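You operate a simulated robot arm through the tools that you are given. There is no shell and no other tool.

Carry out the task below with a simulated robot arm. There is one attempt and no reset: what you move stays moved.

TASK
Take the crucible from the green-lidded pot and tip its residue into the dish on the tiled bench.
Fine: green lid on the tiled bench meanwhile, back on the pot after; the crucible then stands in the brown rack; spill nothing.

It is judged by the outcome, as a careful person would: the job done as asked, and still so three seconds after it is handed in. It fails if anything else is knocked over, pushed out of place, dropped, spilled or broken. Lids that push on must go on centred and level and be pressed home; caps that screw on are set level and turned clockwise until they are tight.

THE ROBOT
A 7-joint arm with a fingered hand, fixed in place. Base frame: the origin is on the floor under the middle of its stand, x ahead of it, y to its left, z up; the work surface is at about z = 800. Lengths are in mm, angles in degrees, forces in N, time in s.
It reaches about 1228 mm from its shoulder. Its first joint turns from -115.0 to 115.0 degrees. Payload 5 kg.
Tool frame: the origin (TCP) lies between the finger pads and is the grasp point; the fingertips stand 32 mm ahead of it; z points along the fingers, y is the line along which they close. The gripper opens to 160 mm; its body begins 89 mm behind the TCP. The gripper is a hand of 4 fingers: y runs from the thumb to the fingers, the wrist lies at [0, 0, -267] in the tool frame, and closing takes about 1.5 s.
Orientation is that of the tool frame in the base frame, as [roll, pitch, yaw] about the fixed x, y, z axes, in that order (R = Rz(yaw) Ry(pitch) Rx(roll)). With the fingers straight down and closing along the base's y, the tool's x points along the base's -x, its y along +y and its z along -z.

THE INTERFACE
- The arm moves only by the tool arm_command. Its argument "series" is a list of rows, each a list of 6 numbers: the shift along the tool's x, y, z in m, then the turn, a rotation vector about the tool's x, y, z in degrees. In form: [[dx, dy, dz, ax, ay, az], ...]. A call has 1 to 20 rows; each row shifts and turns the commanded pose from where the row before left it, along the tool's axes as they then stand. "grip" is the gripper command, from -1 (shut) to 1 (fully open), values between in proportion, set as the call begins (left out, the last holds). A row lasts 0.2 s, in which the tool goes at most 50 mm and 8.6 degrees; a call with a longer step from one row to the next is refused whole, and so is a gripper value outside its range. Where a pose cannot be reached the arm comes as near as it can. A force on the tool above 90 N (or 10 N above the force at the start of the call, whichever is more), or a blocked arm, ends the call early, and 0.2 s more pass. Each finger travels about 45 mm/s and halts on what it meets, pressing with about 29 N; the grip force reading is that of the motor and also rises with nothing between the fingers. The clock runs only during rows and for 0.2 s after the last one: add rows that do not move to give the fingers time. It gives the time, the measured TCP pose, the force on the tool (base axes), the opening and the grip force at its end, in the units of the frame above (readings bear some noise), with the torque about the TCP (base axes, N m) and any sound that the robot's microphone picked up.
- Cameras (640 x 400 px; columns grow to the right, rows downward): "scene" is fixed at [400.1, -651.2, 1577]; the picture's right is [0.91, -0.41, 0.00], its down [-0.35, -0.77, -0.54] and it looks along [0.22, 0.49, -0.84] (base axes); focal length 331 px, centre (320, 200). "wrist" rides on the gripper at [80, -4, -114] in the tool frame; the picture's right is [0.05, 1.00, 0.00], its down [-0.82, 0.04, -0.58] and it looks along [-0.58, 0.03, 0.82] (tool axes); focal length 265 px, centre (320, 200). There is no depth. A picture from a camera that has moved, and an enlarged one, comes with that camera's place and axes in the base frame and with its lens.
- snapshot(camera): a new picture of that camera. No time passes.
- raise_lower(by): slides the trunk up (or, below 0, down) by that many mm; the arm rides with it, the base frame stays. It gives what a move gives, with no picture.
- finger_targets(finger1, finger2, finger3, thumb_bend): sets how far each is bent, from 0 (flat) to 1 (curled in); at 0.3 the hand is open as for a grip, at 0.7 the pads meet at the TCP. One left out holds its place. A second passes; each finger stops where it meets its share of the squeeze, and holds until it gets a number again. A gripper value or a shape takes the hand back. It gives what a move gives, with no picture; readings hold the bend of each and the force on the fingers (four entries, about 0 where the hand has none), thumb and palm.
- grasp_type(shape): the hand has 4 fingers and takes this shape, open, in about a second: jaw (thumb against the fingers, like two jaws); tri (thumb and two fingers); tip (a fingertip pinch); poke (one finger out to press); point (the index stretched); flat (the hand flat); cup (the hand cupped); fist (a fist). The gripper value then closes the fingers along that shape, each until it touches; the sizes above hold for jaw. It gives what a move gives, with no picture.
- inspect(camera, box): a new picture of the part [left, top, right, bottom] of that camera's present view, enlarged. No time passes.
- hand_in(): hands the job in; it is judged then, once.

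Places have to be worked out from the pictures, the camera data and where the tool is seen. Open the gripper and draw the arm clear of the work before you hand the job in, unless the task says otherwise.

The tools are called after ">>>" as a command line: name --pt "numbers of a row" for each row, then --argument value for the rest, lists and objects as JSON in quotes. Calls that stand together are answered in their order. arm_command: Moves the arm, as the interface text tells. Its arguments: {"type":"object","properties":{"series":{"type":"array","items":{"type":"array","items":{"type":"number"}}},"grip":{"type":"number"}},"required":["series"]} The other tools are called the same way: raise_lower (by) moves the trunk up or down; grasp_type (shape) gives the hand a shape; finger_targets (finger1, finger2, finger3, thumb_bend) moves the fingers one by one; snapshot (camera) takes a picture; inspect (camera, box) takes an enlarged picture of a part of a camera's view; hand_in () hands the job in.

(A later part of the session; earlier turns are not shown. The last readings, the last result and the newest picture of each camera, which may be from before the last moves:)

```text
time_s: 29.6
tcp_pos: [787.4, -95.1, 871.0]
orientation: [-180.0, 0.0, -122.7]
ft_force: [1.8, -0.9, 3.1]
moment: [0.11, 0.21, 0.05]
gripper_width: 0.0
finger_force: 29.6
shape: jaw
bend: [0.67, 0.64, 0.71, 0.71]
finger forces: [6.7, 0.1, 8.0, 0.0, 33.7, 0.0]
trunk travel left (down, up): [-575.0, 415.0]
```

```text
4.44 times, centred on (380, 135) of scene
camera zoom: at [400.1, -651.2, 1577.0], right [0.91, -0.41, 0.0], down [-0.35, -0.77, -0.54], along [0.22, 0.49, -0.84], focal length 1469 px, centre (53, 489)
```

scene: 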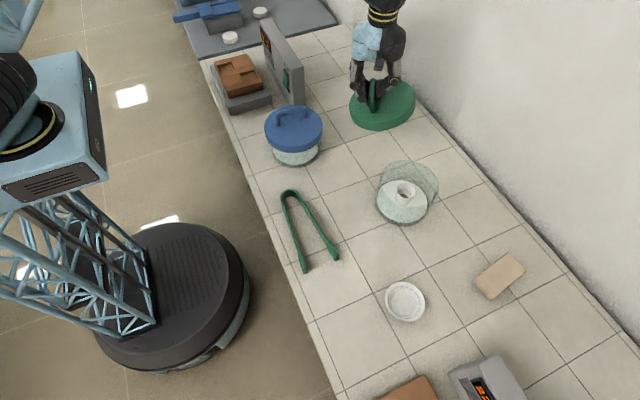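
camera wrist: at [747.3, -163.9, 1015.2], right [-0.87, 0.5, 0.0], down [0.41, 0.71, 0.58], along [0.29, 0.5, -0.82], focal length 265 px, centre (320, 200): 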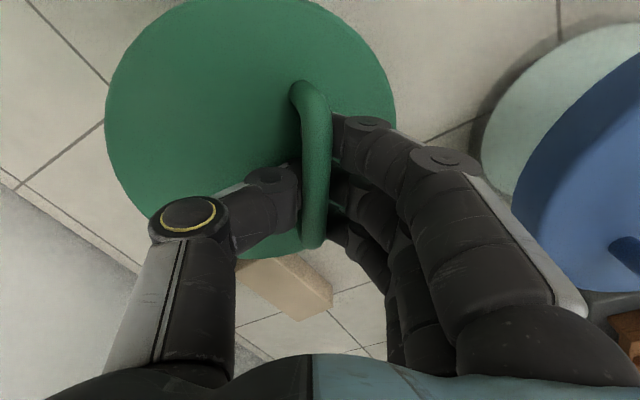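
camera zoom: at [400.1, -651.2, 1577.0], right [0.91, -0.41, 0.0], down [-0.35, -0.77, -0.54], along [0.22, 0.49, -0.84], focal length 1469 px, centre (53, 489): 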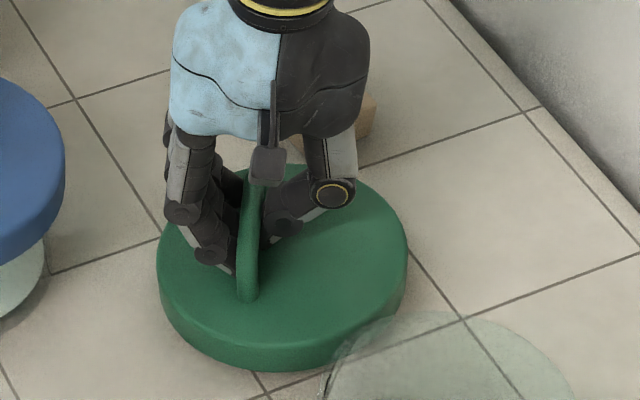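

The lid has touched down (about 5 N) at TCP z=871. I'll lower 2 mm more so it seats flat, and then open the hand modestly to release the bar.

>>> arm_command --pt "0 0 0.002 0 0 0" --pt "0 0 0 0 0 0"

>>> arm_command --pt "0 0 0 0 0 0" --pt "0 0 0 0 0 0" --pt "0 0 0 0 0 0" --pt "0 0 0 0 0 0" --pt "0 0 0 0 0 0" --pt "0 0 0 0 0 0" --grip -0.3

>>> inspect --camera "scene" --box '[310, 90, 450, 180]'

>>> snapshot --camera "wrist"

```text
time_s: 30.2
tcp_pos: [786.1, -94.6, 868.4]
orientation: [179.9, 0.1, -122.8]
ft_force: [0.3, -0.7, 1.8]
moment: [0.16, 0.18, -0.02]
gripper_width: 0.0
finger_force: 29.3
shape: jaw
bend: [0.67, 0.64, 0.71, 0.71]
finger forces: [7.1, 0.1, 8.5, 0.1, 33.5, 0.0]
trunk travel left (down, up): [-575.0, 415.0]
```

```text
time_s: 31.6
tcp_pos: [786.6, -95.3, 867.7]
orientation: [-180.0, 0.1, -122.7]
ft_force: [-0.8, -1.0, 0.3]
moment: [-0.01, -0.01, 0.0]
gripper_width: 55.4
finger_force: 0.1
shape: jaw
bend: [0.73, 0.73, 0.73, 0.7]
finger forces: [0.0, 0.0, 0.0, 0.0, 0.1, 0.0]
trunk travel left (down, up): [-575.0, 415.0]
```

```text
4.44 times, centred on (380, 135) of scene
camera zoom: at [400.1, -651.2, 1577.0], right [0.91, -0.41, 0.0], down [-0.35, -0.77, -0.54], along [0.22, 0.49, -0.84], focal length 1469 px, centre (53, 489)
```

zoom: 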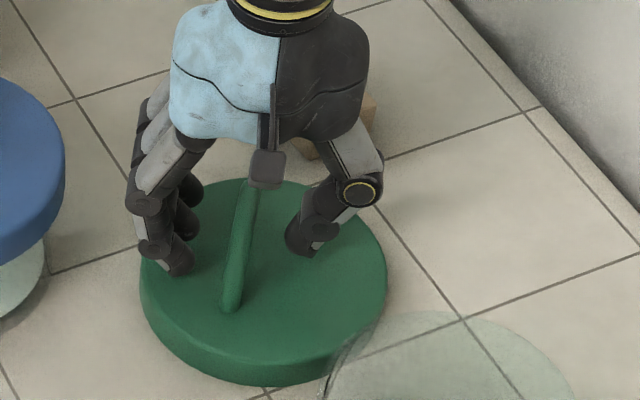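

```text
taken
camera wrist: at [746.6, -163.9, 981.5], right [-0.87, 0.5, 0.0], down [0.41, 0.71, 0.58], along [0.29, 0.5, -0.82], focal length 265 px, centre (320, 200)
```

wrist: 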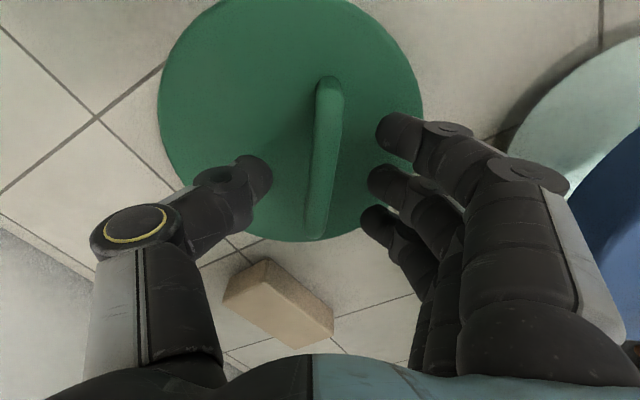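

The bar is released and the lid sits level on the bench. I'll raise straight up clear of it.

>>> arm_command --pt "0 0 -0.015 0 0 0" --pt "0 0 -0.025 0 0 0" --pt "0 0 -0.04 0 0 0" --pt "0 0 -0.045 0 0 0" --pt "0 0 -0.045 0 0 0" --pt "0 0 -0.045 0 0 0" --pt "0 0 -0.045 0 0 0" --pt "0 0 0 0 0 0"

>>> snapshot --camera "scene"

>>> snapshot --camera "wrist"

>>> inspect --camera "scene" --box '[365, 150, 445, 230]'

```text
time_s: 33.4
tcp_pos: [786.3, -95.3, 1129.6]
orientation: [-180.0, 0.0, -122.7]
ft_force: [0.4, -0.9, 0.4]
moment: [-0.01, -0.04, 0.0]
gripper_width: 55.7
finger_force: 0.1
shape: jaw
bend: [0.73, 0.73, 0.73, 0.7]
finger forces: [0.1, 0.0, 0.1, 0.0, 0.1, 0.0]
trunk travel left (down, up): [-575.0, 415.0]
```

```text
taken
```

scene: 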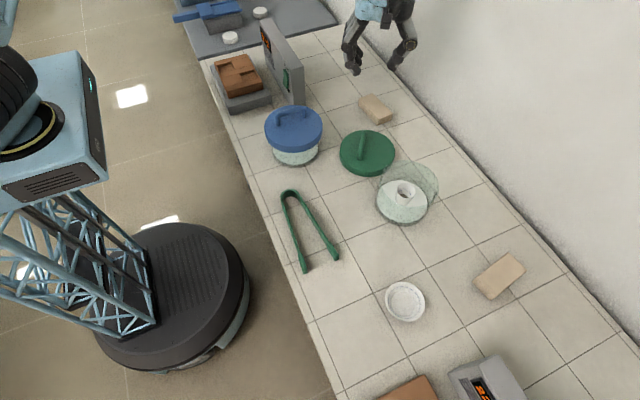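

```text
taken
camera wrist: at [746.5, -163.1, 1241.8], right [-0.87, 0.5, 0.0], down [0.41, 0.71, 0.58], along [0.29, 0.5, -0.82], focal length 265 px, centre (320, 200)
```

wrist: 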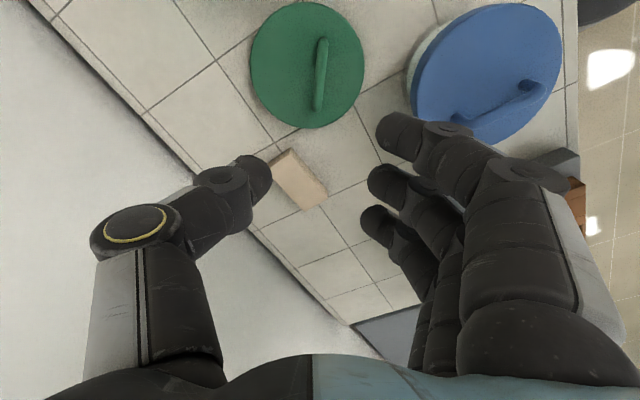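

```text
5.00 times, centred on (405, 190) of scene
camera zoom: at [400.1, -651.2, 1577.0], right [0.91, -0.41, 0.0], down [-0.35, -0.77, -0.54], along [0.22, 0.49, -0.84], focal length 1653 px, centre (-105, 250)
```

zoom: 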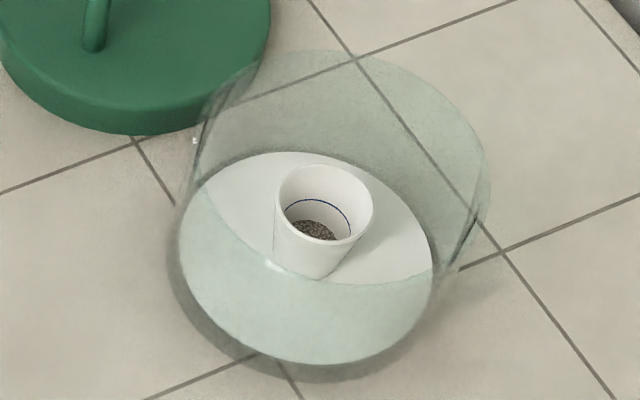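

The lid is set down cleanly. Next I need a grip for the small, tapered crucible (about 50 mm at the rim), so I'll try the "tri" hand shape up here in free space and look at it.

>>> grasp_type --shape "tri"

>>> snapshot --camera "wrist"

>>> inspect --camera "scene" --box '[310, 0, 450, 90]'

```text
time_s: 34.3
tcp_pos: [786.6, -94.0, 1128.5]
orientation: [-180.0, 0.0, -122.7]
ft_force: [1.6, 0.4, 0.8]
moment: [-0.02, -0.01, 0.0]
gripper_width: 159.8
finger_force: 0.0
shape: tri
bend: [0.3, 0.3, 0.01, 0.3]
finger forces: [0.0, 0.0, 0.0, 0.0, 0.0, 0.0]
trunk travel left (down, up): [-575.0, 415.0]
```

```text
taken
camera wrist: at [746.5, -163.0, 1241.7], right [-0.87, 0.5, 0.0], down [0.41, 0.71, 0.58], along [0.29, 0.5, -0.82], focal length 265 px, centre (320, 200)
```

wrist: 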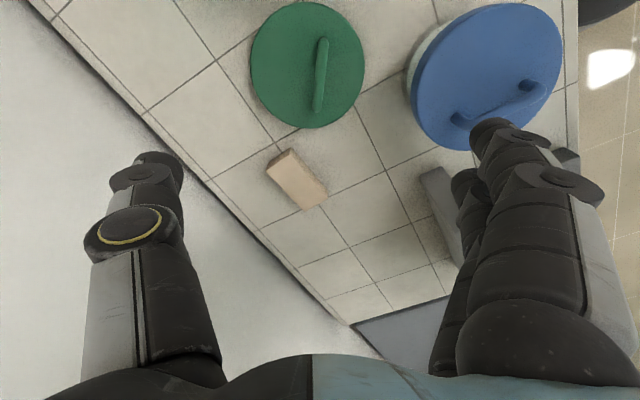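

```text
4.44 times, centred on (380, 45) of scene
camera zoom: at [400.1, -651.2, 1577.0], right [0.91, -0.41, 0.0], down [-0.35, -0.77, -0.54], along [0.22, 0.49, -0.84], focal length 1469 px, centre (53, 889)
```

zoom: 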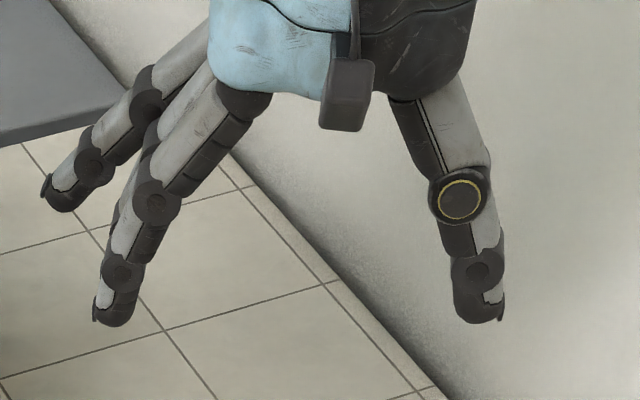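

The tri shape leaves fingers 1 and 2 plus the thumb for gripping. I'll turn the hand to a yaw of about -60°, which suits the later pour, and bring the camera over the crucible for a near-vertical view.

>>> arm_command --pt "0 0 0 0 0 -7.8" --pt "0 0 0 0 0 -7.8" --pt "0 0 0 0 0 -7.8" --pt "0 0 0 0 0 -7.8" --pt "0 0 0 0 0 -7.8" --pt "0 0 0 0 0 -7.8" --pt "0 0 0 0 0 -7.8" --pt "0 0 0 0 0 -8.1" --pt "0 0 0 0 0 0"

>>> snapshot --camera "wrist"

```text
time_s: 36.3
tcp_pos: [788.4, -98.0, 1126.0]
orientation: [179.9, 0.3, -60.1]
ft_force: [0.9, -0.5, -1.1]
moment: [0.13, 0.11, 0.03]
gripper_width: 160.0
finger_force: 0.0
shape: tri
bend: [0.3, 0.3, 0.01, 0.3]
finger forces: [0.0, 0.1, 0.0, 0.1, 0.1, 0.1]
trunk travel left (down, up): [-575.0, 415.0]
```

```text
taken
camera wrist: at [832.8, -166.0, 1239.3], right [-0.84, -0.54, 0.0], down [-0.44, 0.68, 0.58], along [-0.31, 0.49, -0.81], focal length 265 px, centre (320, 200)
```

wrist: 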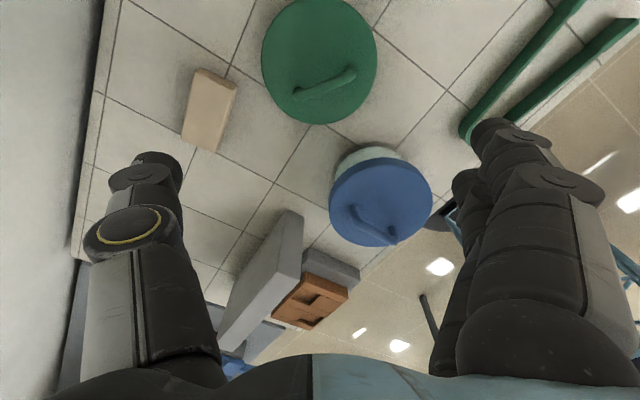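

Yaw -60° is reachable. Now I'll slide over the pot to view the crucible nearly straight down.

>>> arm_command --pt "0.0238 0.0161 0.0077 0 0 0" --pt "0.0238 0.0161 0.0077 0 0 0" --pt "0.0238 0.0161 0.0077 0 0 0" --pt "0.0238 0.0161 0.0077 0 0 0" --pt "0.0238 0.0161 0.0077 0 0 0" --pt "0.0238 0.0161 0.0077 0 0 0" --pt "0 0 0 0 0 0"

>>> snapshot --camera "wrist"

>>> inspect --camera "wrist" --box '[220, 0, 420, 125]'

```text
time_s: 37.9
tcp_pos: [784.9, -123.7, 1120.7]
orientation: [180.0, 0.1, -60.1]
ft_force: [0.2, -0.8, -1.1]
moment: [-0.02, -0.01, -0.03]
gripper_width: 160.1
finger_force: 0.0
shape: tri
bend: [0.3, 0.3, 0.01, 0.3]
finger forces: [0.1, 0.0, 0.0, 0.1, 0.0, 0.1]
out of reach, approached as far as the arm can: row 2, 3, 4, 5, 6
trunk travel left (down, up): [-575.0, 415.0]
```

```text
taken
camera wrist: at [827.9, -190.7, 1234.4], right [-0.84, -0.54, 0.0], down [-0.44, 0.69, 0.58], along [-0.31, 0.48, -0.82], focal length 265 px, centre (320, 200)
```

wrist: 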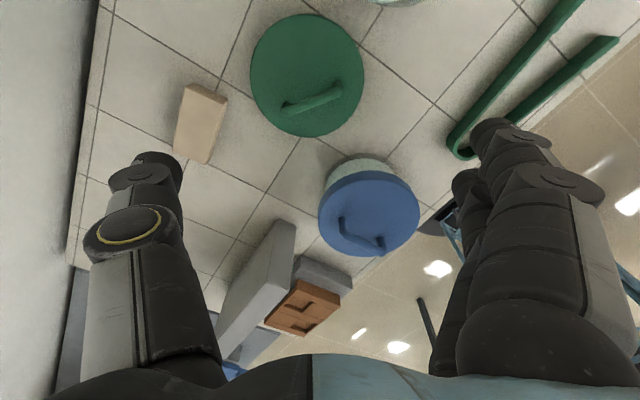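

```text
3.20 times, centred on (320, 62) of wrist
camera zoom: at [827.9, -190.7, 1234.4], right [-0.84, -0.54, 0.0], down [-0.44, 0.69, 0.58], along [-0.31, 0.48, -0.82], focal length 849 px, centre (320, 640)
```

zoom: 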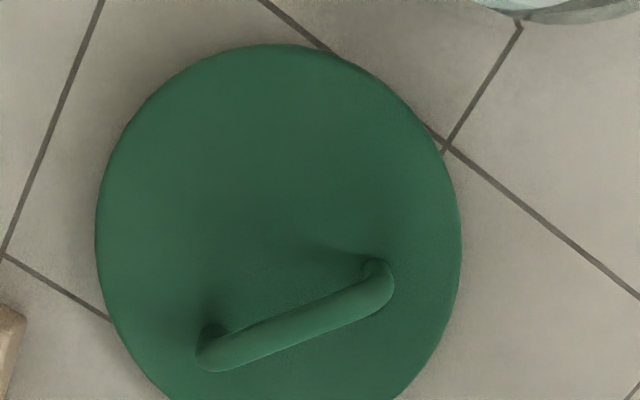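

Yaw -60° hits a joint limit further right. I'll unwind the other way toward a yaw of about +60°, watching that the arm can follow.

>>> arm_command --pt "0 0 0 0 0 8" --pt "0 0 0 0 0 8" --pt "0 0 0 0 0 8" --pt "0 0 0 0 0 8" --pt "0 0 0 0 0 8" --pt "0 0 0 0 0 8" --pt "0 0 0 0 0 8" --pt "0 0 0 0 0 8" --pt "0 0 0 0 0 8" --pt "0 0 0 0 0 8" --pt "0 0 0 0 0 8" --pt "0 0 0 0 0 8" --pt "0 0 0 0 0 8" --pt "0 0 0 0 0 8" --pt "0 0 0 0 0 8" --pt "0 0 0 0 0 0"

>>> arm_command --pt "0 0 0 0 0 8" --pt "0 0 0 0 0 8" --pt "0 0 0 0 0 8" --pt "0 0 0 0 0 8" --pt "0 0 0 0 0 8" --pt "0 0 0 0 0 8" --pt "0 0 0 0 0 8" --pt "0 0 0 0 0 8" --pt "0 0 0 0 0 8" --pt "0 0 0 0 0 8" --pt "0 0 0 0 0 8" --pt "0 0 0 0 0 8" --pt "0 0 0 0 0 8" --pt "0 0 0 0 0 8" --pt "0 0 0 0 0 8" --pt "0 0 0 0 0 0"

```text
time_s: 41.3
tcp_pos: [784.0, -124.1, 1121.3]
orientation: [180.0, -0.1, 179.8]
ft_force: [-0.2, 0.2, -0.1]
moment: [0.0, -0.01, 0.01]
gripper_width: 160.1
finger_force: 0.1
shape: tri
bend: [0.3, 0.3, 0.01, 0.3]
finger forces: [0.0, 0.0, 0.1, 0.1, 0.1, 0.0]
trunk travel left (down, up): [-575.0, 415.0]
```

```text
time_s: 44.7
tcp_pos: [783.9, -124.2, 1120.8]
orientation: [-179.9, 0.0, 59.9]
ft_force: [0.3, 0.6, 0.0]
moment: [-0.01, -0.03, 0.0]
gripper_width: 160.0
finger_force: 0.0
shape: tri
bend: [0.3, 0.3, 0.01, 0.3]
finger forces: [0.0, 0.0, 0.0, 0.0, 0.1, 0.0]
trunk travel left (down, up): [-575.0, 415.0]
```

Yaw +60° works. Now I'll move so the camera sits above the crucible.

>>> arm_command --pt "-0.0313 0.0174 0.0068 0 0 0" --pt "-0.0313 0.0174 0.0068 0 0 0" --pt "-0.0313 0.0174 0.0068 0 0 0" --pt "-0.0313 0.0174 0.0068 0 0 0" --pt "-0.0313 0.0174 0.0068 0 0 0" --pt "-0.0313 0.0174 0.0068 0 0 0" --pt "0 0 0 0 0 0"

>>> snapshot --camera "wrist"

>>> inspect --camera "wrist" --box '[220, 0, 420, 125]'

```text
time_s: 46.3
tcp_pos: [782.2, -338.9, 1080.0]
orientation: [180.0, 0.0, 59.9]
ft_force: [-0.2, 1.2, -0.4]
moment: [-0.03, -0.04, 0.01]
gripper_width: 160.2
finger_force: 0.0
shape: tri
bend: [0.3, 0.3, 0.01, 0.3]
finger forces: [0.1, 0.1, 0.0, 0.1, 0.0, 0.0]
trunk travel left (down, up): [-575.0, 415.0]
```

```text
taken
camera wrist: at [817.8, -266.6, 1192.7], right [0.89, -0.45, 0.0], down [-0.37, -0.73, 0.58], along [-0.26, -0.51, -0.82], focal length 265 px, centre (320, 200)
```

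wrist: 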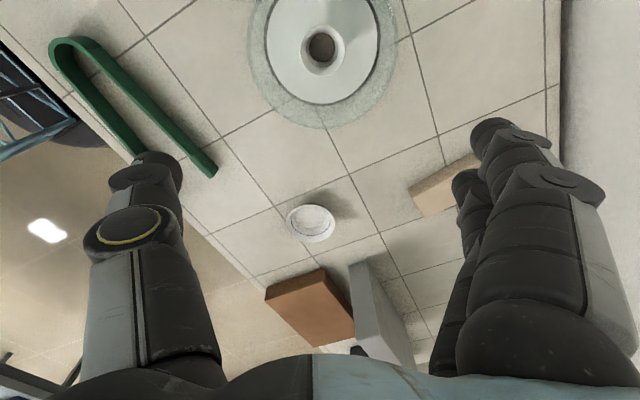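

```text
3.20 times, centred on (320, 62) of wrist
camera zoom: at [817.8, -266.6, 1192.7], right [0.89, -0.45, 0.0], down [-0.37, -0.73, 0.58], along [-0.26, -0.51, -0.82], focal length 849 px, centre (320, 640)
```

zoom: 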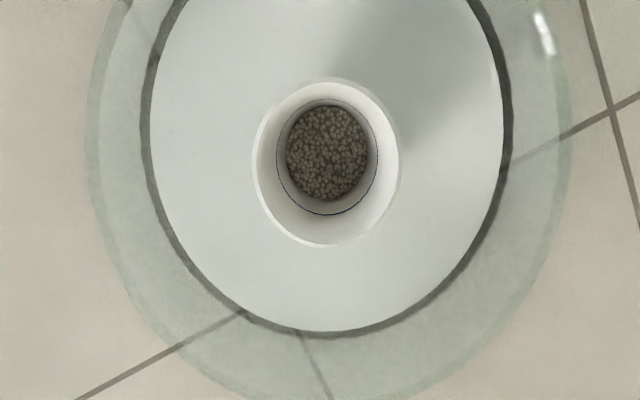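

The crucible rim (about 51 mm across) is at z≈860, centred in the jar at about (806,-299). It stands about 48 mm tall, with granular residue low inside. Before gripping it I'll dry-run the pour pose over the dish empty-handed, to make sure the arm can reach it.

>>> arm_command --pt "-0.0383 -0.0004 0.0 0 0 0" --pt "-0.0383 -0.0004 0.0 0 0 0" --pt "-0.0383 -0.0004 0.0 0 0 0" --pt "-0.0383 -0.0004 0.0 0 0 0" --pt "-0.0383 -0.0004 0.0 0 0 0" --pt "-0.0383 -0.0004 0.0 0 0 0" --pt "0 0 0 0 0 7.5" --pt "0 0 0 0 0 7.5" --pt "0 0 0 0 0 7.5" --pt "0 0 0 0 0 7.5" --pt "0 0 0 0 0 7.5" --pt "0 0 0 0 0 7.5" --pt "0 0 0 0 0 7.5" --pt "0 0 0 0 0 7.5" --pt "0 0 0 0 0 0"

>>> snapshot --camera "wrist"

>>> snapshot --camera "scene"

```text
time_s: 49.5
tcp_pos: [664.1, -537.4, 1080.2]
orientation: [-180.0, 0.0, 0.0]
ft_force: [0.4, 0.4, 0.2]
moment: [0.01, 0.01, -0.02]
gripper_width: 159.9
finger_force: 0.0
shape: tri
bend: [0.3, 0.3, 0.01, 0.3]
finger forces: [0.0, 0.0, 0.0, 0.0, 0.0, 0.1]
trunk travel left (down, up): [-575.0, 415.0]
```

```text
taken
camera wrist: at [743.7, -532.0, 1192.9], right [0.05, -1.0, 0.0], down [-0.82, -0.04, 0.58], along [-0.58, -0.03, -0.82], focal length 265 px, centre (320, 200)
```

wrist: 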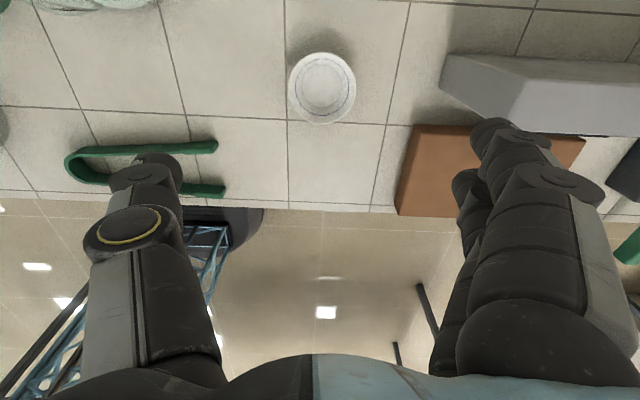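

```text
taken
```

scene: 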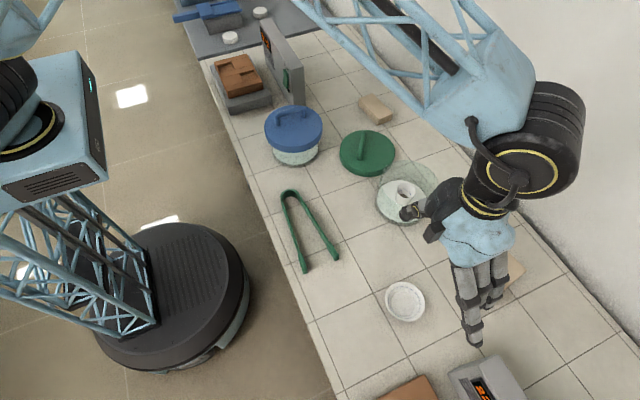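

Yaw 0° over the dish is reachable, and the dish (about 90 mm across) centres at about (664,-539). Now I'll pitch the empty hand up to the pour orientation.

>>> arm_command --pt "0 0 0 0 8 0" --pt "0 0 0 0 8 0" --pt "0 0 0 0 8 0" --pt "0 0 0 0 8 0" --pt "0 0 0 0 8 0" --pt "0 0 0 0 8 0" --pt "0 0 0 0 8 0" --pt "0 0 0 0 8 0" --pt "0 0 0 0 8 0" --pt "0 0 0 0 8 0" --pt "0 0 0 0 8 0" --pt "0 0 0 0 8 0" --pt "0 0 0 0 0 0"

>>> snapshot --camera "wrist"

>>> snapshot --camera "scene"

```text
time_s: 52.3
tcp_pos: [663.9, -538.0, 1080.4]
orientation: [0.0, -83.9, 179.9]
ft_force: [0.6, -0.3, 0.3]
moment: [-0.03, 0.01, 0.01]
gripper_width: 160.3
finger_force: 0.0
shape: tri
bend: [0.3, 0.3, 0.01, 0.3]
finger forces: [0.0, 0.0, 0.0, 0.1, 0.1, 0.0]
trunk travel left (down, up): [-575.0, 415.0]
```

```text
taken
camera wrist: at [541.7, -532.6, 1147.3], right [-0.01, -1.0, 0.05], down [-0.49, -0.04, -0.87], along [0.87, -0.03, -0.49], focal length 265 px, centre (320, 200)
```

wrist: 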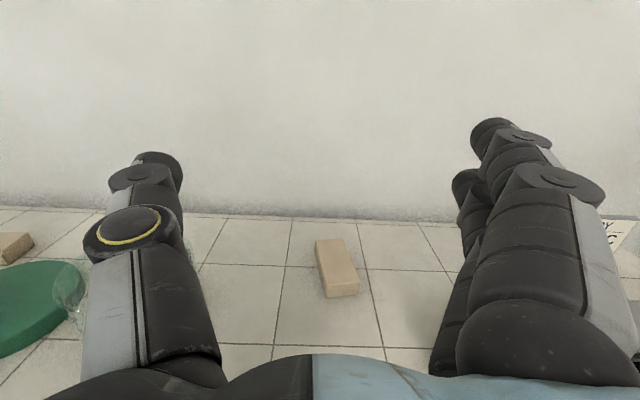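

```text
taken
```

scene: 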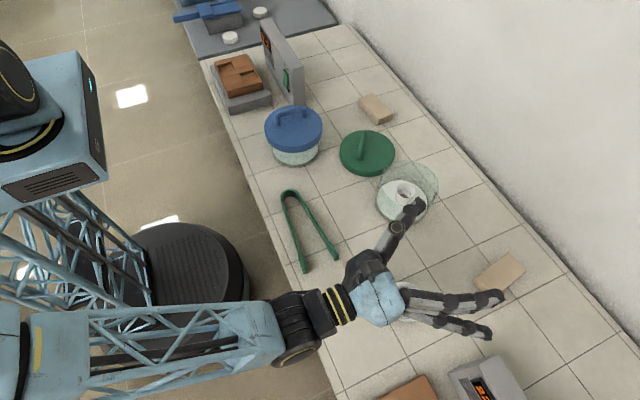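

The pour orientation works, with the arm reaching in from the robot side. I'll check that it can also be lowered to pouring height.

>>> arm_command --pt "-0.03 0 0.003 0 0 0" --pt "-0.03 0 0.003 0 0 0" --pt "-0.03 0 0.003 0 0 0" --pt "-0.03 0 0.003 0 0 0" --pt "-0.03 0 0.003 0 0 0" --pt "0 0 0 0 0 0"

>>> snapshot --camera "scene"

>>> snapshot --camera "wrist"

```text
time_s: 53.7
tcp_pos: [693.4, -537.5, 932.1]
orientation: [-0.1, -84.0, -179.9]
ft_force: [0.4, -0.2, -0.5]
moment: [0.01, 0.0, 0.01]
gripper_width: 160.0
finger_force: 0.2
shape: tri
bend: [0.3, 0.3, 0.01, 0.3]
finger forces: [0.0, 0.0, 0.1, 0.0, 0.0, 0.1]
trunk travel left (down, up): [-575.0, 415.0]
```

```text
taken
```

scene: 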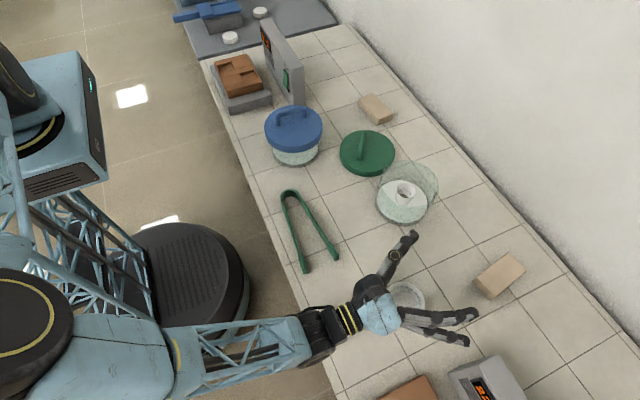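

```text
taken
camera wrist: at [571.6, -532.3, 999.6], right [-0.01, -1.0, 0.05], down [-0.49, -0.04, -0.87], along [0.87, -0.03, -0.49], focal length 265 px, centre (320, 200)
```

wrist: 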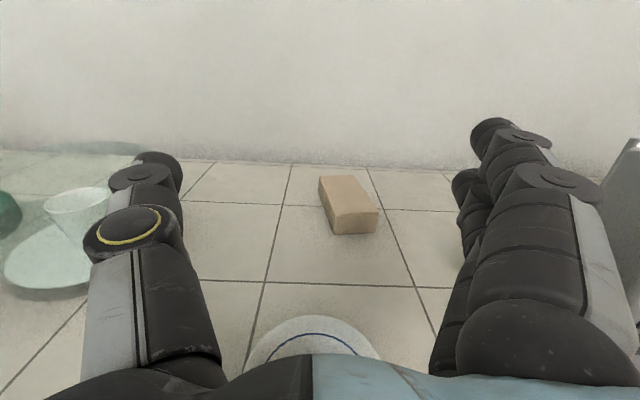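

Everything is reachable down to pouring height. I'll raise, pitch the hand back to pointing down and turn to yaw 90°, then try hand shapes.

>>> arm_command --pt "0.035 0 -0.003 0 0 0" --pt "0.035 0 -0.003 0 0 0" --pt "0.035 0 -0.003 0 0 0" --pt "0.035 0 -0.003 0 0 0" --pt "0.03 0 -0.003 0 -8 0" --pt "0 0 0 0 -8 0" --pt "0 0 0 0 -8 0" --pt "0 0 0 0 -8 0" --pt "0 0 0 0 -8 0" --pt "0 0 0 0 -8 0" --pt "0 0 0 0 -8 0" --pt "0 0 0 0 -8 0" --pt "0 0 0 0 -8 0" --pt "0 0 0 0 -8 0" --pt "0 0 0 0 -8 0" --pt "0 0 0 0 -8 0" --pt "0 0 0 0 0 0"

>>> arm_command --pt "0 0 0 0 0 -8.2" --pt "0 0 0 0 0 -8.2" --pt "0 0 0 0 0 -8.2" --pt "0 0 0 0 0 -8.2" --pt "0 0 0 0 0 -8.2" --pt "0 0 0 0 0 -8.2" --pt "0 0 0 0 0 -8.2" --pt "0 0 0 0 0 -8.2" --pt "0 0 0 0 0 -8.2" --pt "0 0 0 0 0 -8.2" --pt "0 0 0 0 0 -8.0" --pt "0 0 0 0 0 0"

>>> grasp_type --shape "tip"

>>> snapshot --camera "wrist"

>>> snapshot --camera "scene"

```text
time_s: 57.3
tcp_pos: [661.9, -537.1, 1100.7]
orientation: [-180.0, 0.0, 0.1]
ft_force: [-0.7, 0.0, 0.6]
moment: [-0.01, -0.01, 0.0]
gripper_width: 159.9
finger_force: 0.1
shape: tri
bend: [0.3, 0.3, 0.01, 0.3]
finger forces: [0.0, 0.0, 0.0, 0.1, 0.0, 0.0]
trunk travel left (down, up): [-575.0, 415.0]
```

```text
time_s: 59.9
tcp_pos: [662.1, -535.9, 1100.7]
orientation: [180.0, 0.0, 90.0]
ft_force: [-0.6, -0.2, -0.5]
moment: [0.02, 0.01, 0.01]
gripper_width: 160.0
finger_force: 0.0
shape: tri
bend: [0.3, 0.3, 0.01, 0.3]
finger forces: [0.1, 0.1, 0.1, 0.0, 0.0, 0.0]
trunk travel left (down, up): [-575.0, 415.0]
```

```text
time_s: 60.8
tcp_pos: [662.5, -537.9, 1100.4]
orientation: [180.0, -0.1, 90.0]
ft_force: [-0.5, 0.8, -0.4]
moment: [0.01, 0.0, 0.05]
gripper_width: 160.1
finger_force: 0.0
shape: tip
bend: [0.01, 0.3, 0.01, 0.3]
finger forces: [0.1, 0.1, 0.0, 0.0, 0.0, 0.0]
trunk travel left (down, up): [-575.0, 415.0]
```

```text
taken
camera wrist: at [657.7, -456.1, 1213.0], right [1.0, 0.05, 0.0], down [0.04, -0.82, 0.58], along [0.03, -0.58, -0.82], focal length 265 px, centre (320, 200)
```

wrist: 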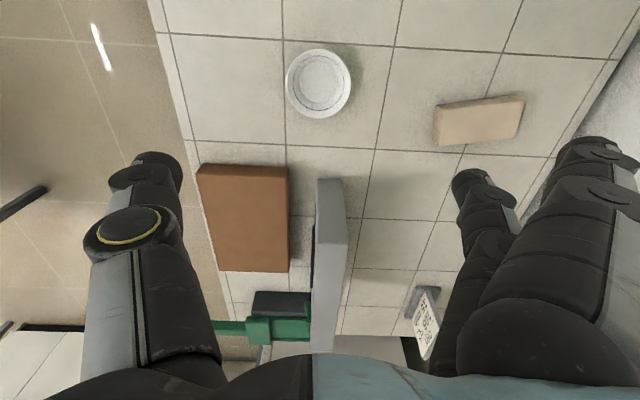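

```text
taken
```

scene: 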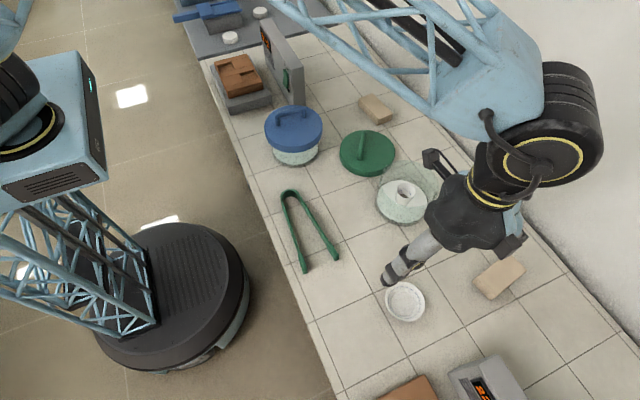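

"tip" uses finger 2 against the thumb, which is good for a round cup. I'll test individual control: finger 1 curled away, finger 3 flat, finger 2 and thumb half closed.

>>> finger_targets --finger1 1.0 --finger2 0.5 --finger3 0.0 --thumb_bend 0.5

>>> snapshot --camera "wrist"

>>> inspect --camera "scene" --box '[360, 130, 560, 300]'

```text
time_s: 61.8
tcp_pos: [660.9, -537.9, 1100.7]
orientation: [-179.9, 0.0, 90.0]
ft_force: [-0.8, -0.4, -0.3]
moment: [0.0, 0.02, -0.02]
gripper_width: 62.0
finger_force: 0.1
shape: fingers
bend: [1.0, 0.5, 0.0, 0.5]
finger forces: [0.0, 0.0, 0.1, 0.0, 0.1, 0.0]
trunk travel left (down, up): [-575.0, 415.0]
```

```text
taken
camera wrist: at [657.7, -456.1, 1213.0], right [1.0, 0.05, 0.0], down [0.04, -0.82, 0.58], along [0.03, -0.58, -0.82], focal length 265 px, centre (320, 200)
```

wrist: 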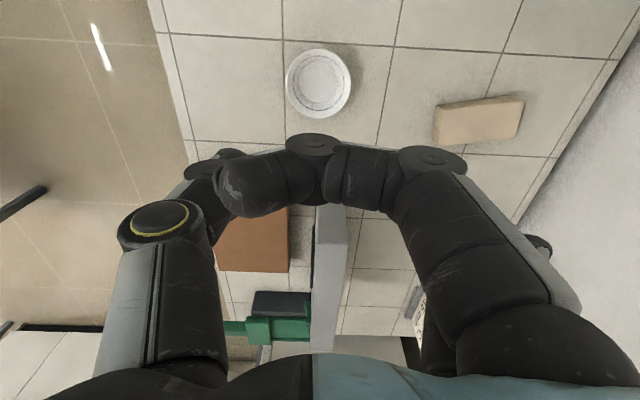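

```text
2.35 times, centred on (460, 215) of scene
camera zoom: at [400.1, -651.2, 1577.0], right [0.91, -0.41, 0.0], down [-0.35, -0.77, -0.54], along [0.22, 0.49, -0.84], focal length 778 px, centre (-9, 165)
```

zoom: 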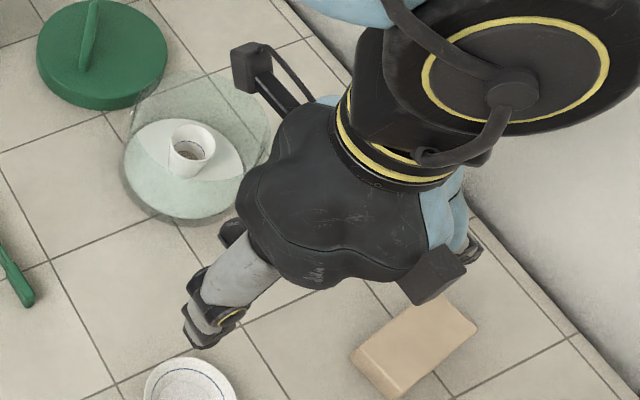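

The curled finger gets in the way, so the plain "tip" shape (finger 2 against thumb, others flat) is better. The jar rim seems to stand at z≈890, so I need to know the finger profile at a 60 mm opening. I'll test that in the air.

>>> grasp_type --shape "tip"

>>> arm_command --pt "0 0 0 0 0 0" --pt "0 0 0 0 0 0" --pt "0 0 0 0 0 0" --pt "0 0 0 0 0 0" --pt "0 0 0 0 0 0" --pt "0 0 0 0 0 0" --pt "0 0 0 0 0 0" --grip -0.25

>>> snapshot --camera "wrist"

>>> inspect --camera "scene" --box '[360, 130, 560, 300]'

```text
time_s: 62.7
tcp_pos: [661.7, -537.3, 1099.9]
orientation: [-179.9, 0.0, 90.1]
ft_force: [-0.7, -0.5, 0.0]
moment: [-0.02, -0.03, 0.01]
gripper_width: 159.9
finger_force: 0.2
shape: tip
bend: [0.01, 0.3, 0.01, 0.3]
finger forces: [0.0, 0.0, 0.1, 0.1, 0.1, 0.1]
trunk travel left (down, up): [-575.0, 415.0]
```

```text
time_s: 64.3
tcp_pos: [662.1, -537.8, 1100.7]
orientation: [180.0, -0.1, 90.0]
ft_force: [0.8, -0.2, 0.2]
moment: [0.02, 0.02, 0.03]
gripper_width: 60.8
finger_force: 0.1
shape: tip
bend: [0.01, 0.73, 0.01, 0.7]
finger forces: [0.0, 0.0, 0.0, 0.0, 0.1, 0.0]
trunk travel left (down, up): [-575.0, 415.0]
```

```text
taken
camera wrist: at [657.7, -456.1, 1213.0], right [1.0, 0.05, 0.0], down [0.04, -0.82, 0.58], along [0.03, -0.58, -0.82], focal length 265 px, centre (320, 200)
```

wrist: 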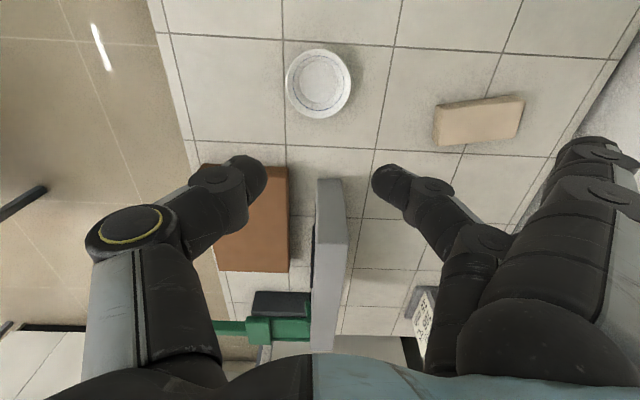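

```text
2.35 times, centred on (460, 215) of scene
camera zoom: at [400.1, -651.2, 1577.0], right [0.91, -0.41, 0.0], down [-0.35, -0.77, -0.54], along [0.22, 0.49, -0.84], focal length 778 px, centre (-9, 165)
```

zoom: 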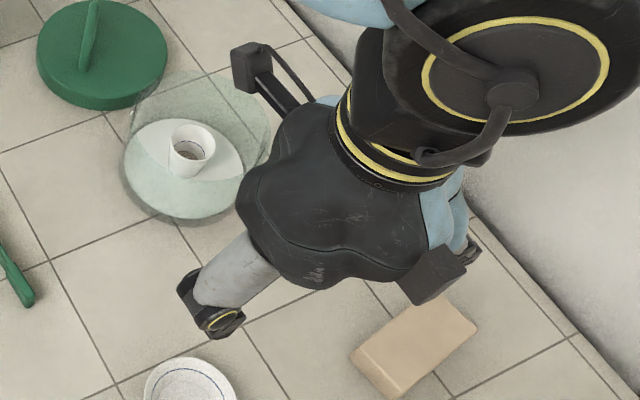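

The tip pinch looks suitable. I'll turn to yaw 20° and move over the crucible at a safe height for centring.

>>> arm_command --pt "0 0 0 0 0 7.8" --pt "0 0 0 0 0 7.8" --pt "0 0 0 0 0 7.8" --pt "0 0 0 0 0 7.8" --pt "0 0 0 0 0 7.8" --pt "0 0 0 0 0 7.8" --pt "0 0 0 0 0 7.8" --pt "0 0 0 0 0 7.8" --pt "0 0 0 0 0 7.6" --pt "0.031 -0.0249 0 0 0 0" --pt "0.031 -0.0249 0 0 0 0" --pt "0.031 -0.0249 0 0 0 0" --pt "0.031 -0.0249 0 0 0 0" --pt "0.031 -0.0249 0 0 0 0" --pt "0.031 -0.0249 0 0 0 0" --pt "0.031 -0.0249 0 0 0 0" --pt "0 0 0 0 0 0"

>>> arm_command --pt "0 0 0.03 0 0 0" --pt "0 0 0.03 0 0 0" --pt "0 0 0.03 0 0 0" --pt "0 0 0.03 0 0 0" --pt "0 0 0.01 0 0 0" --pt "0 0 0 0 0 0"

>>> snapshot --camera "wrist"

>>> snapshot --camera "scene"

```text
time_s: 67.9
tcp_pos: [806.3, -299.8, 1101.2]
orientation: [-179.9, -0.1, 19.9]
ft_force: [-0.3, -1.1, -0.2]
moment: [0.03, -0.01, -0.01]
gripper_width: 60.3
finger_force: 0.0
shape: tip
bend: [0.01, 0.73, 0.01, 0.7]
finger forces: [0.0, 0.0, 0.0, 0.1, 0.0, 0.0]
trunk travel left (down, up): [-575.0, 415.0]
```

```text
time_s: 69.3
tcp_pos: [805.7, -299.7, 969.4]
orientation: [-180.0, -0.1, 19.9]
ft_force: [0.4, -0.4, -0.4]
moment: [0.01, -0.01, 0.01]
gripper_width: 60.5
finger_force: 0.1
shape: tip
bend: [0.01, 0.73, 0.01, 0.7]
finger forces: [0.0, 0.0, 0.1, 0.0, 0.0, 0.1]
trunk travel left (down, up): [-575.0, 415.0]
```

```text
taken
camera wrist: at [880.5, -266.5, 1082.7], right [0.39, -0.92, 0.0], down [-0.75, -0.32, 0.58], along [-0.53, -0.23, -0.82], focal length 265 px, centre (320, 200)
```

wrist: 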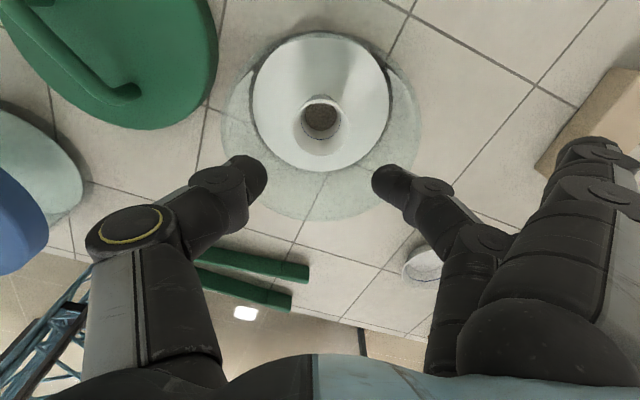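

```text
taken
```

scene: 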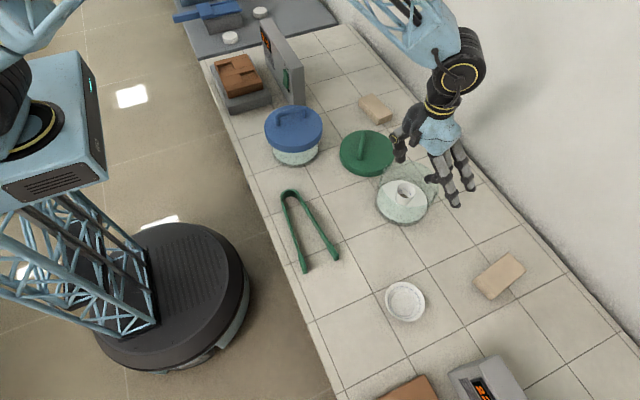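

I'll zoom in on the crucible and jar rim to refine the centring.

>>> inspect --camera "wrist" --box '[220, 30, 420, 155]'

>>> inspect --camera "wrist" --box '[210, 60, 430, 240]'

>>> inspect --camera "scene" --box '[360, 110, 500, 230]'

```text
3.20 times, centred on (320, 92) of wrist
camera zoom: at [880.5, -266.5, 1082.7], right [0.39, -0.92, 0.0], down [-0.75, -0.32, 0.58], along [-0.53, -0.23, -0.82], focal length 849 px, centre (320, 544)
```

zoom: 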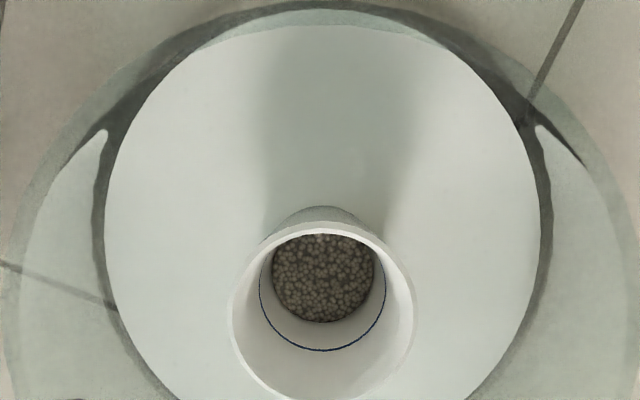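

```text
2.22 times, centred on (320, 150) of wrist
camera zoom: at [880.5, -266.5, 1082.7], right [0.39, -0.92, 0.0], down [-0.75, -0.32, 0.58], along [-0.53, -0.23, -0.82], focal length 590 px, centre (320, 311)
```

zoom: 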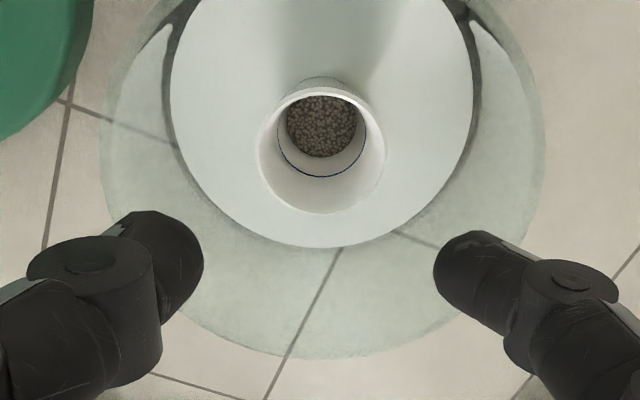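

```text
3.33 times, centred on (430, 170) of scene
camera zoom: at [400.1, -651.2, 1577.0], right [0.91, -0.41, 0.0], down [-0.35, -0.77, -0.54], along [0.22, 0.49, -0.84], focal length 1102 px, centre (-47, 300)
```

zoom: 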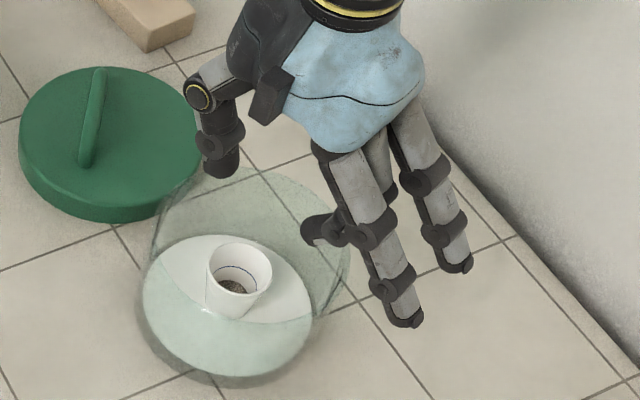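

The TCP is centred on the crucible within 1–2 mm, but the jar rim (z≈897, inner radius about 68) looks too tight for the splayed finger knuckles in this shape. I'll raise and test how other shapes look partly closed.

>>> arm_command --pt "0 0 -0.04 0 0 0" --pt "0 0 -0.04 0 0 0" --pt "0 0 -0.04 0 0 0" --pt "0 0 -0.03 0 0 0" --pt "0 0 0 0 0 0"

>>> grasp_type --shape "flat"

>>> snapshot --camera "wrist"

>>> inspect --camera "scene" --box '[360, 30, 560, 190]'

>>> arm_command --pt "0 0 0 0 0 0" --pt "0 0 0 0 0 0" --pt "0 0 0 0 0 0" --pt "0 0 0 0 0 0" --pt "0 0 0 0 0 0" --pt "0 0 0 0 0 0" --pt "0 0 0 0 0 0" --grip 0.0

>>> snapshot --camera "wrist"

>>> inspect --camera "scene" --box '[360, 30, 560, 190]'

```text
time_s: 70.5
tcp_pos: [806.4, -299.5, 1120.4]
orientation: [-180.0, 0.0, 19.9]
ft_force: [0.2, -0.1, 0.3]
moment: [0.02, -0.02, 0.0]
gripper_width: 60.6
finger_force: 0.0
shape: tip
bend: [0.01, 0.73, 0.01, 0.7]
finger forces: [0.0, 0.1, 0.1, 0.0, 0.0, 0.0]
trunk travel left (down, up): [-575.0, 415.0]
```

```text
time_s: 71.4
tcp_pos: [806.7, -299.5, 1120.6]
orientation: [-180.0, 0.1, 20.1]
ft_force: [-0.2, -1.2, -0.2]
moment: [-0.01, 0.0, 0.02]
gripper_width: 0.0
finger_force: 0.1
shape: flat
bend: [0.12, 0.0, 0.12, 0.22]
finger forces: [0.1, 0.0, 0.1, 0.0, 0.1, 0.1]
trunk travel left (down, up): [-575.0, 415.0]
```

```text
taken
camera wrist: at [880.1, -267.2, 1233.1], right [0.39, -0.92, 0.0], down [-0.75, -0.32, 0.58], along [-0.53, -0.23, -0.82], focal length 265 px, centre (320, 200)
```

wrist: 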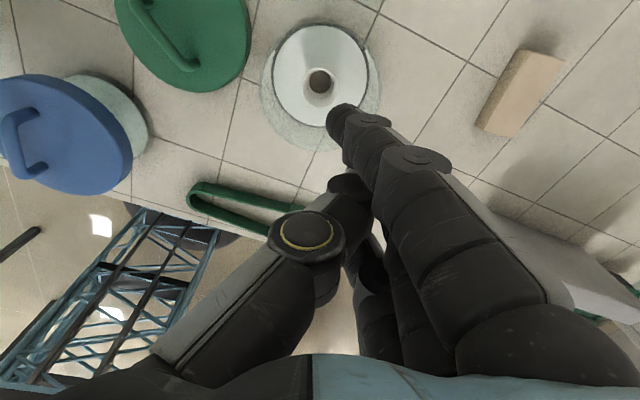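

```text
2.50 times, centred on (460, 110) of scene
camera zoom: at [400.1, -651.2, 1577.0], right [0.91, -0.41, 0.0], down [-0.35, -0.77, -0.54], along [0.22, 0.49, -0.84], focal length 826 px, centre (-30, 425)
```

zoom: 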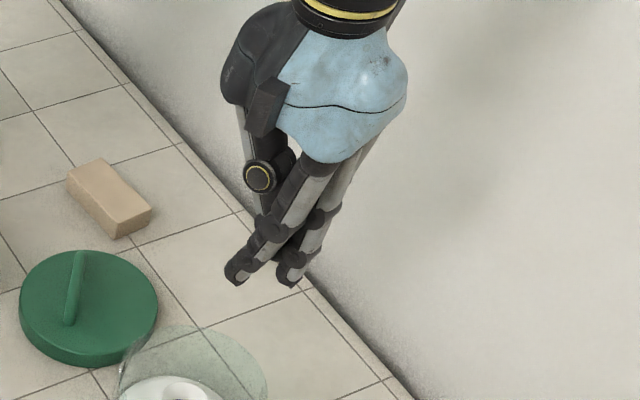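

```text
time_s: 73.0
tcp_pos: [806.4, -299.4, 1119.8]
orientation: [180.0, 0.0, 20.0]
ft_force: [-0.5, -0.2, -0.2]
moment: [0.03, 0.01, -0.01]
gripper_width: 0.2
finger_force: 0.0
shape: flat
bend: [0.12, 0.0, 0.12, 0.22]
finger forces: [0.1, 0.1, 0.0, 0.0, 0.0, 0.1]
trunk travel left (down, up): [-575.0, 415.0]
```

```text
taken
camera wrist: at [880.1, -267.2, 1233.1], right [0.39, -0.92, 0.0], down [-0.75, -0.32, 0.58], along [-0.53, -0.23, -0.82], focal length 265 px, centre (320, 200)
```

wrist: 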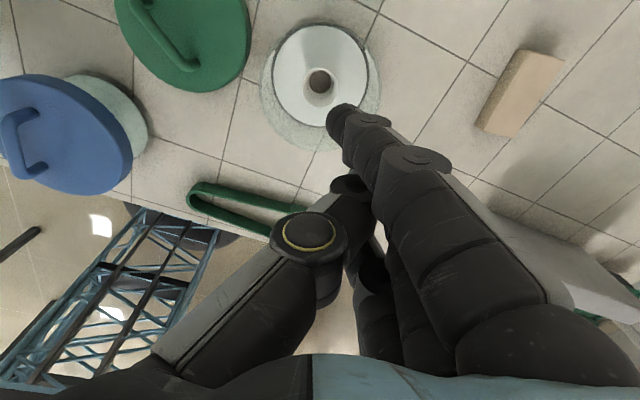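

```text
2.50 times, centred on (460, 110) of scene
camera zoom: at [400.1, -651.2, 1577.0], right [0.91, -0.41, 0.0], down [-0.35, -0.77, -0.54], along [0.22, 0.49, -0.84], focal length 826 px, centre (-30, 425)
```

zoom: 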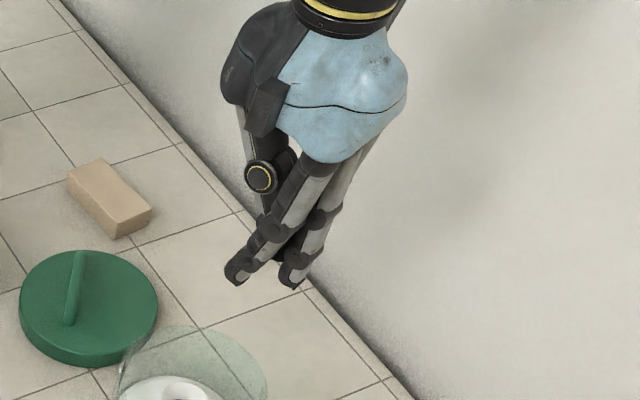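

Interesting: "flat" keeps the fingers straight. I'll see whether the gripper value opens them in that shape, and also look at "cup".

>>> arm_command --pt "0 0 0 0 0 0" --pt "0 0 0 0 0 0" --pt "0 0 0 0 0 0" --pt "0 0 0 0 0 0" --pt "0 0 0 0 0 0" --grip 1.0

>>> grasp_type --shape "cup"

>>> snapshot --camera "wrist"

>>> arm_command --pt "0 0 0 0 0 0" --pt "0 0 0 0 0 0" --pt "0 0 0 0 0 0" --pt "0 0 0 0 0 0" --pt "0 0 0 0 0 0" --pt "0 0 0 0 0 0" --grip -0.25

>>> snapshot --camera "wrist"

```text
time_s: 74.2
tcp_pos: [806.4, -299.5, 1119.6]
orientation: [-180.0, 0.0, 20.0]
ft_force: [1.0, -0.4, -0.9]
moment: [0.0, 0.01, -0.01]
gripper_width: 0.1
finger_force: 0.1
shape: flat
bend: [0.12, 0.0, 0.12, 0.22]
finger forces: [0.0, 0.0, 0.0, 0.0, 0.0, 0.0]
trunk travel left (down, up): [-575.0, 415.0]
```

```text
time_s: 75.1
tcp_pos: [806.6, -299.8, 1120.1]
orientation: [179.9, 0.0, 20.1]
ft_force: [-0.7, -0.4, -0.7]
moment: [-0.02, 0.01, 0.03]
gripper_width: 59.7
finger_force: 0.1
shape: cup
bend: [0.01, 0.0, 0.01, 0.27]
finger forces: [0.1, 0.0, 0.0, 0.1, 0.0, 0.0]
trunk travel left (down, up): [-575.0, 415.0]
```

```text
taken
camera wrist: at [880.1, -267.2, 1233.1], right [0.39, -0.92, 0.0], down [-0.75, -0.32, 0.58], along [-0.53, -0.23, -0.82], focal length 265 px, centre (320, 200)
```

wrist: 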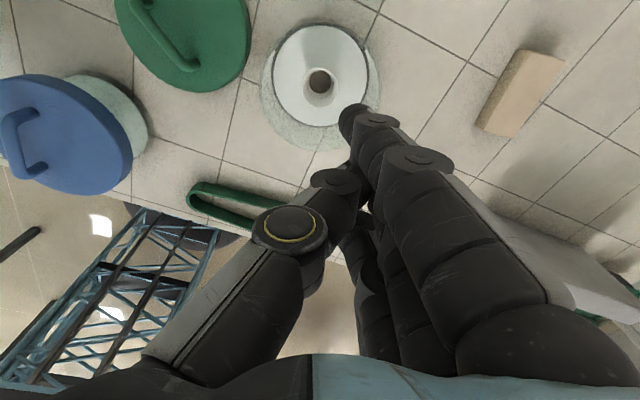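

```text
time_s: 76.5
tcp_pos: [805.3, -300.2, 1120.5]
orientation: [179.9, 0.0, 20.0]
ft_force: [0.0, -0.5, -0.3]
moment: [-0.01, 0.0, -0.01]
gripper_width: 22.2
finger_force: 0.1
shape: tri
bend: [0.72, 0.72, 0.01, 0.7]
finger forces: [0.1, 0.0, 0.1, 0.0, 0.0, 0.0]
trunk travel left (down, up): [-575.0, 415.0]
```

```text
taken
camera wrist: at [880.1, -267.2, 1233.1], right [0.39, -0.92, 0.0], down [-0.75, -0.32, 0.58], along [-0.53, -0.23, -0.82], focal length 265 px, centre (320, 200)
```

wrist: 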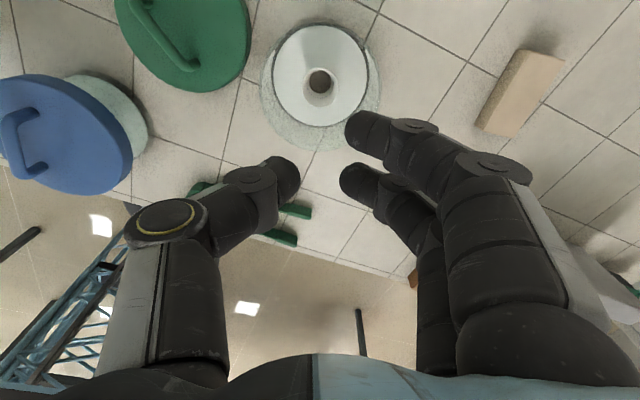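

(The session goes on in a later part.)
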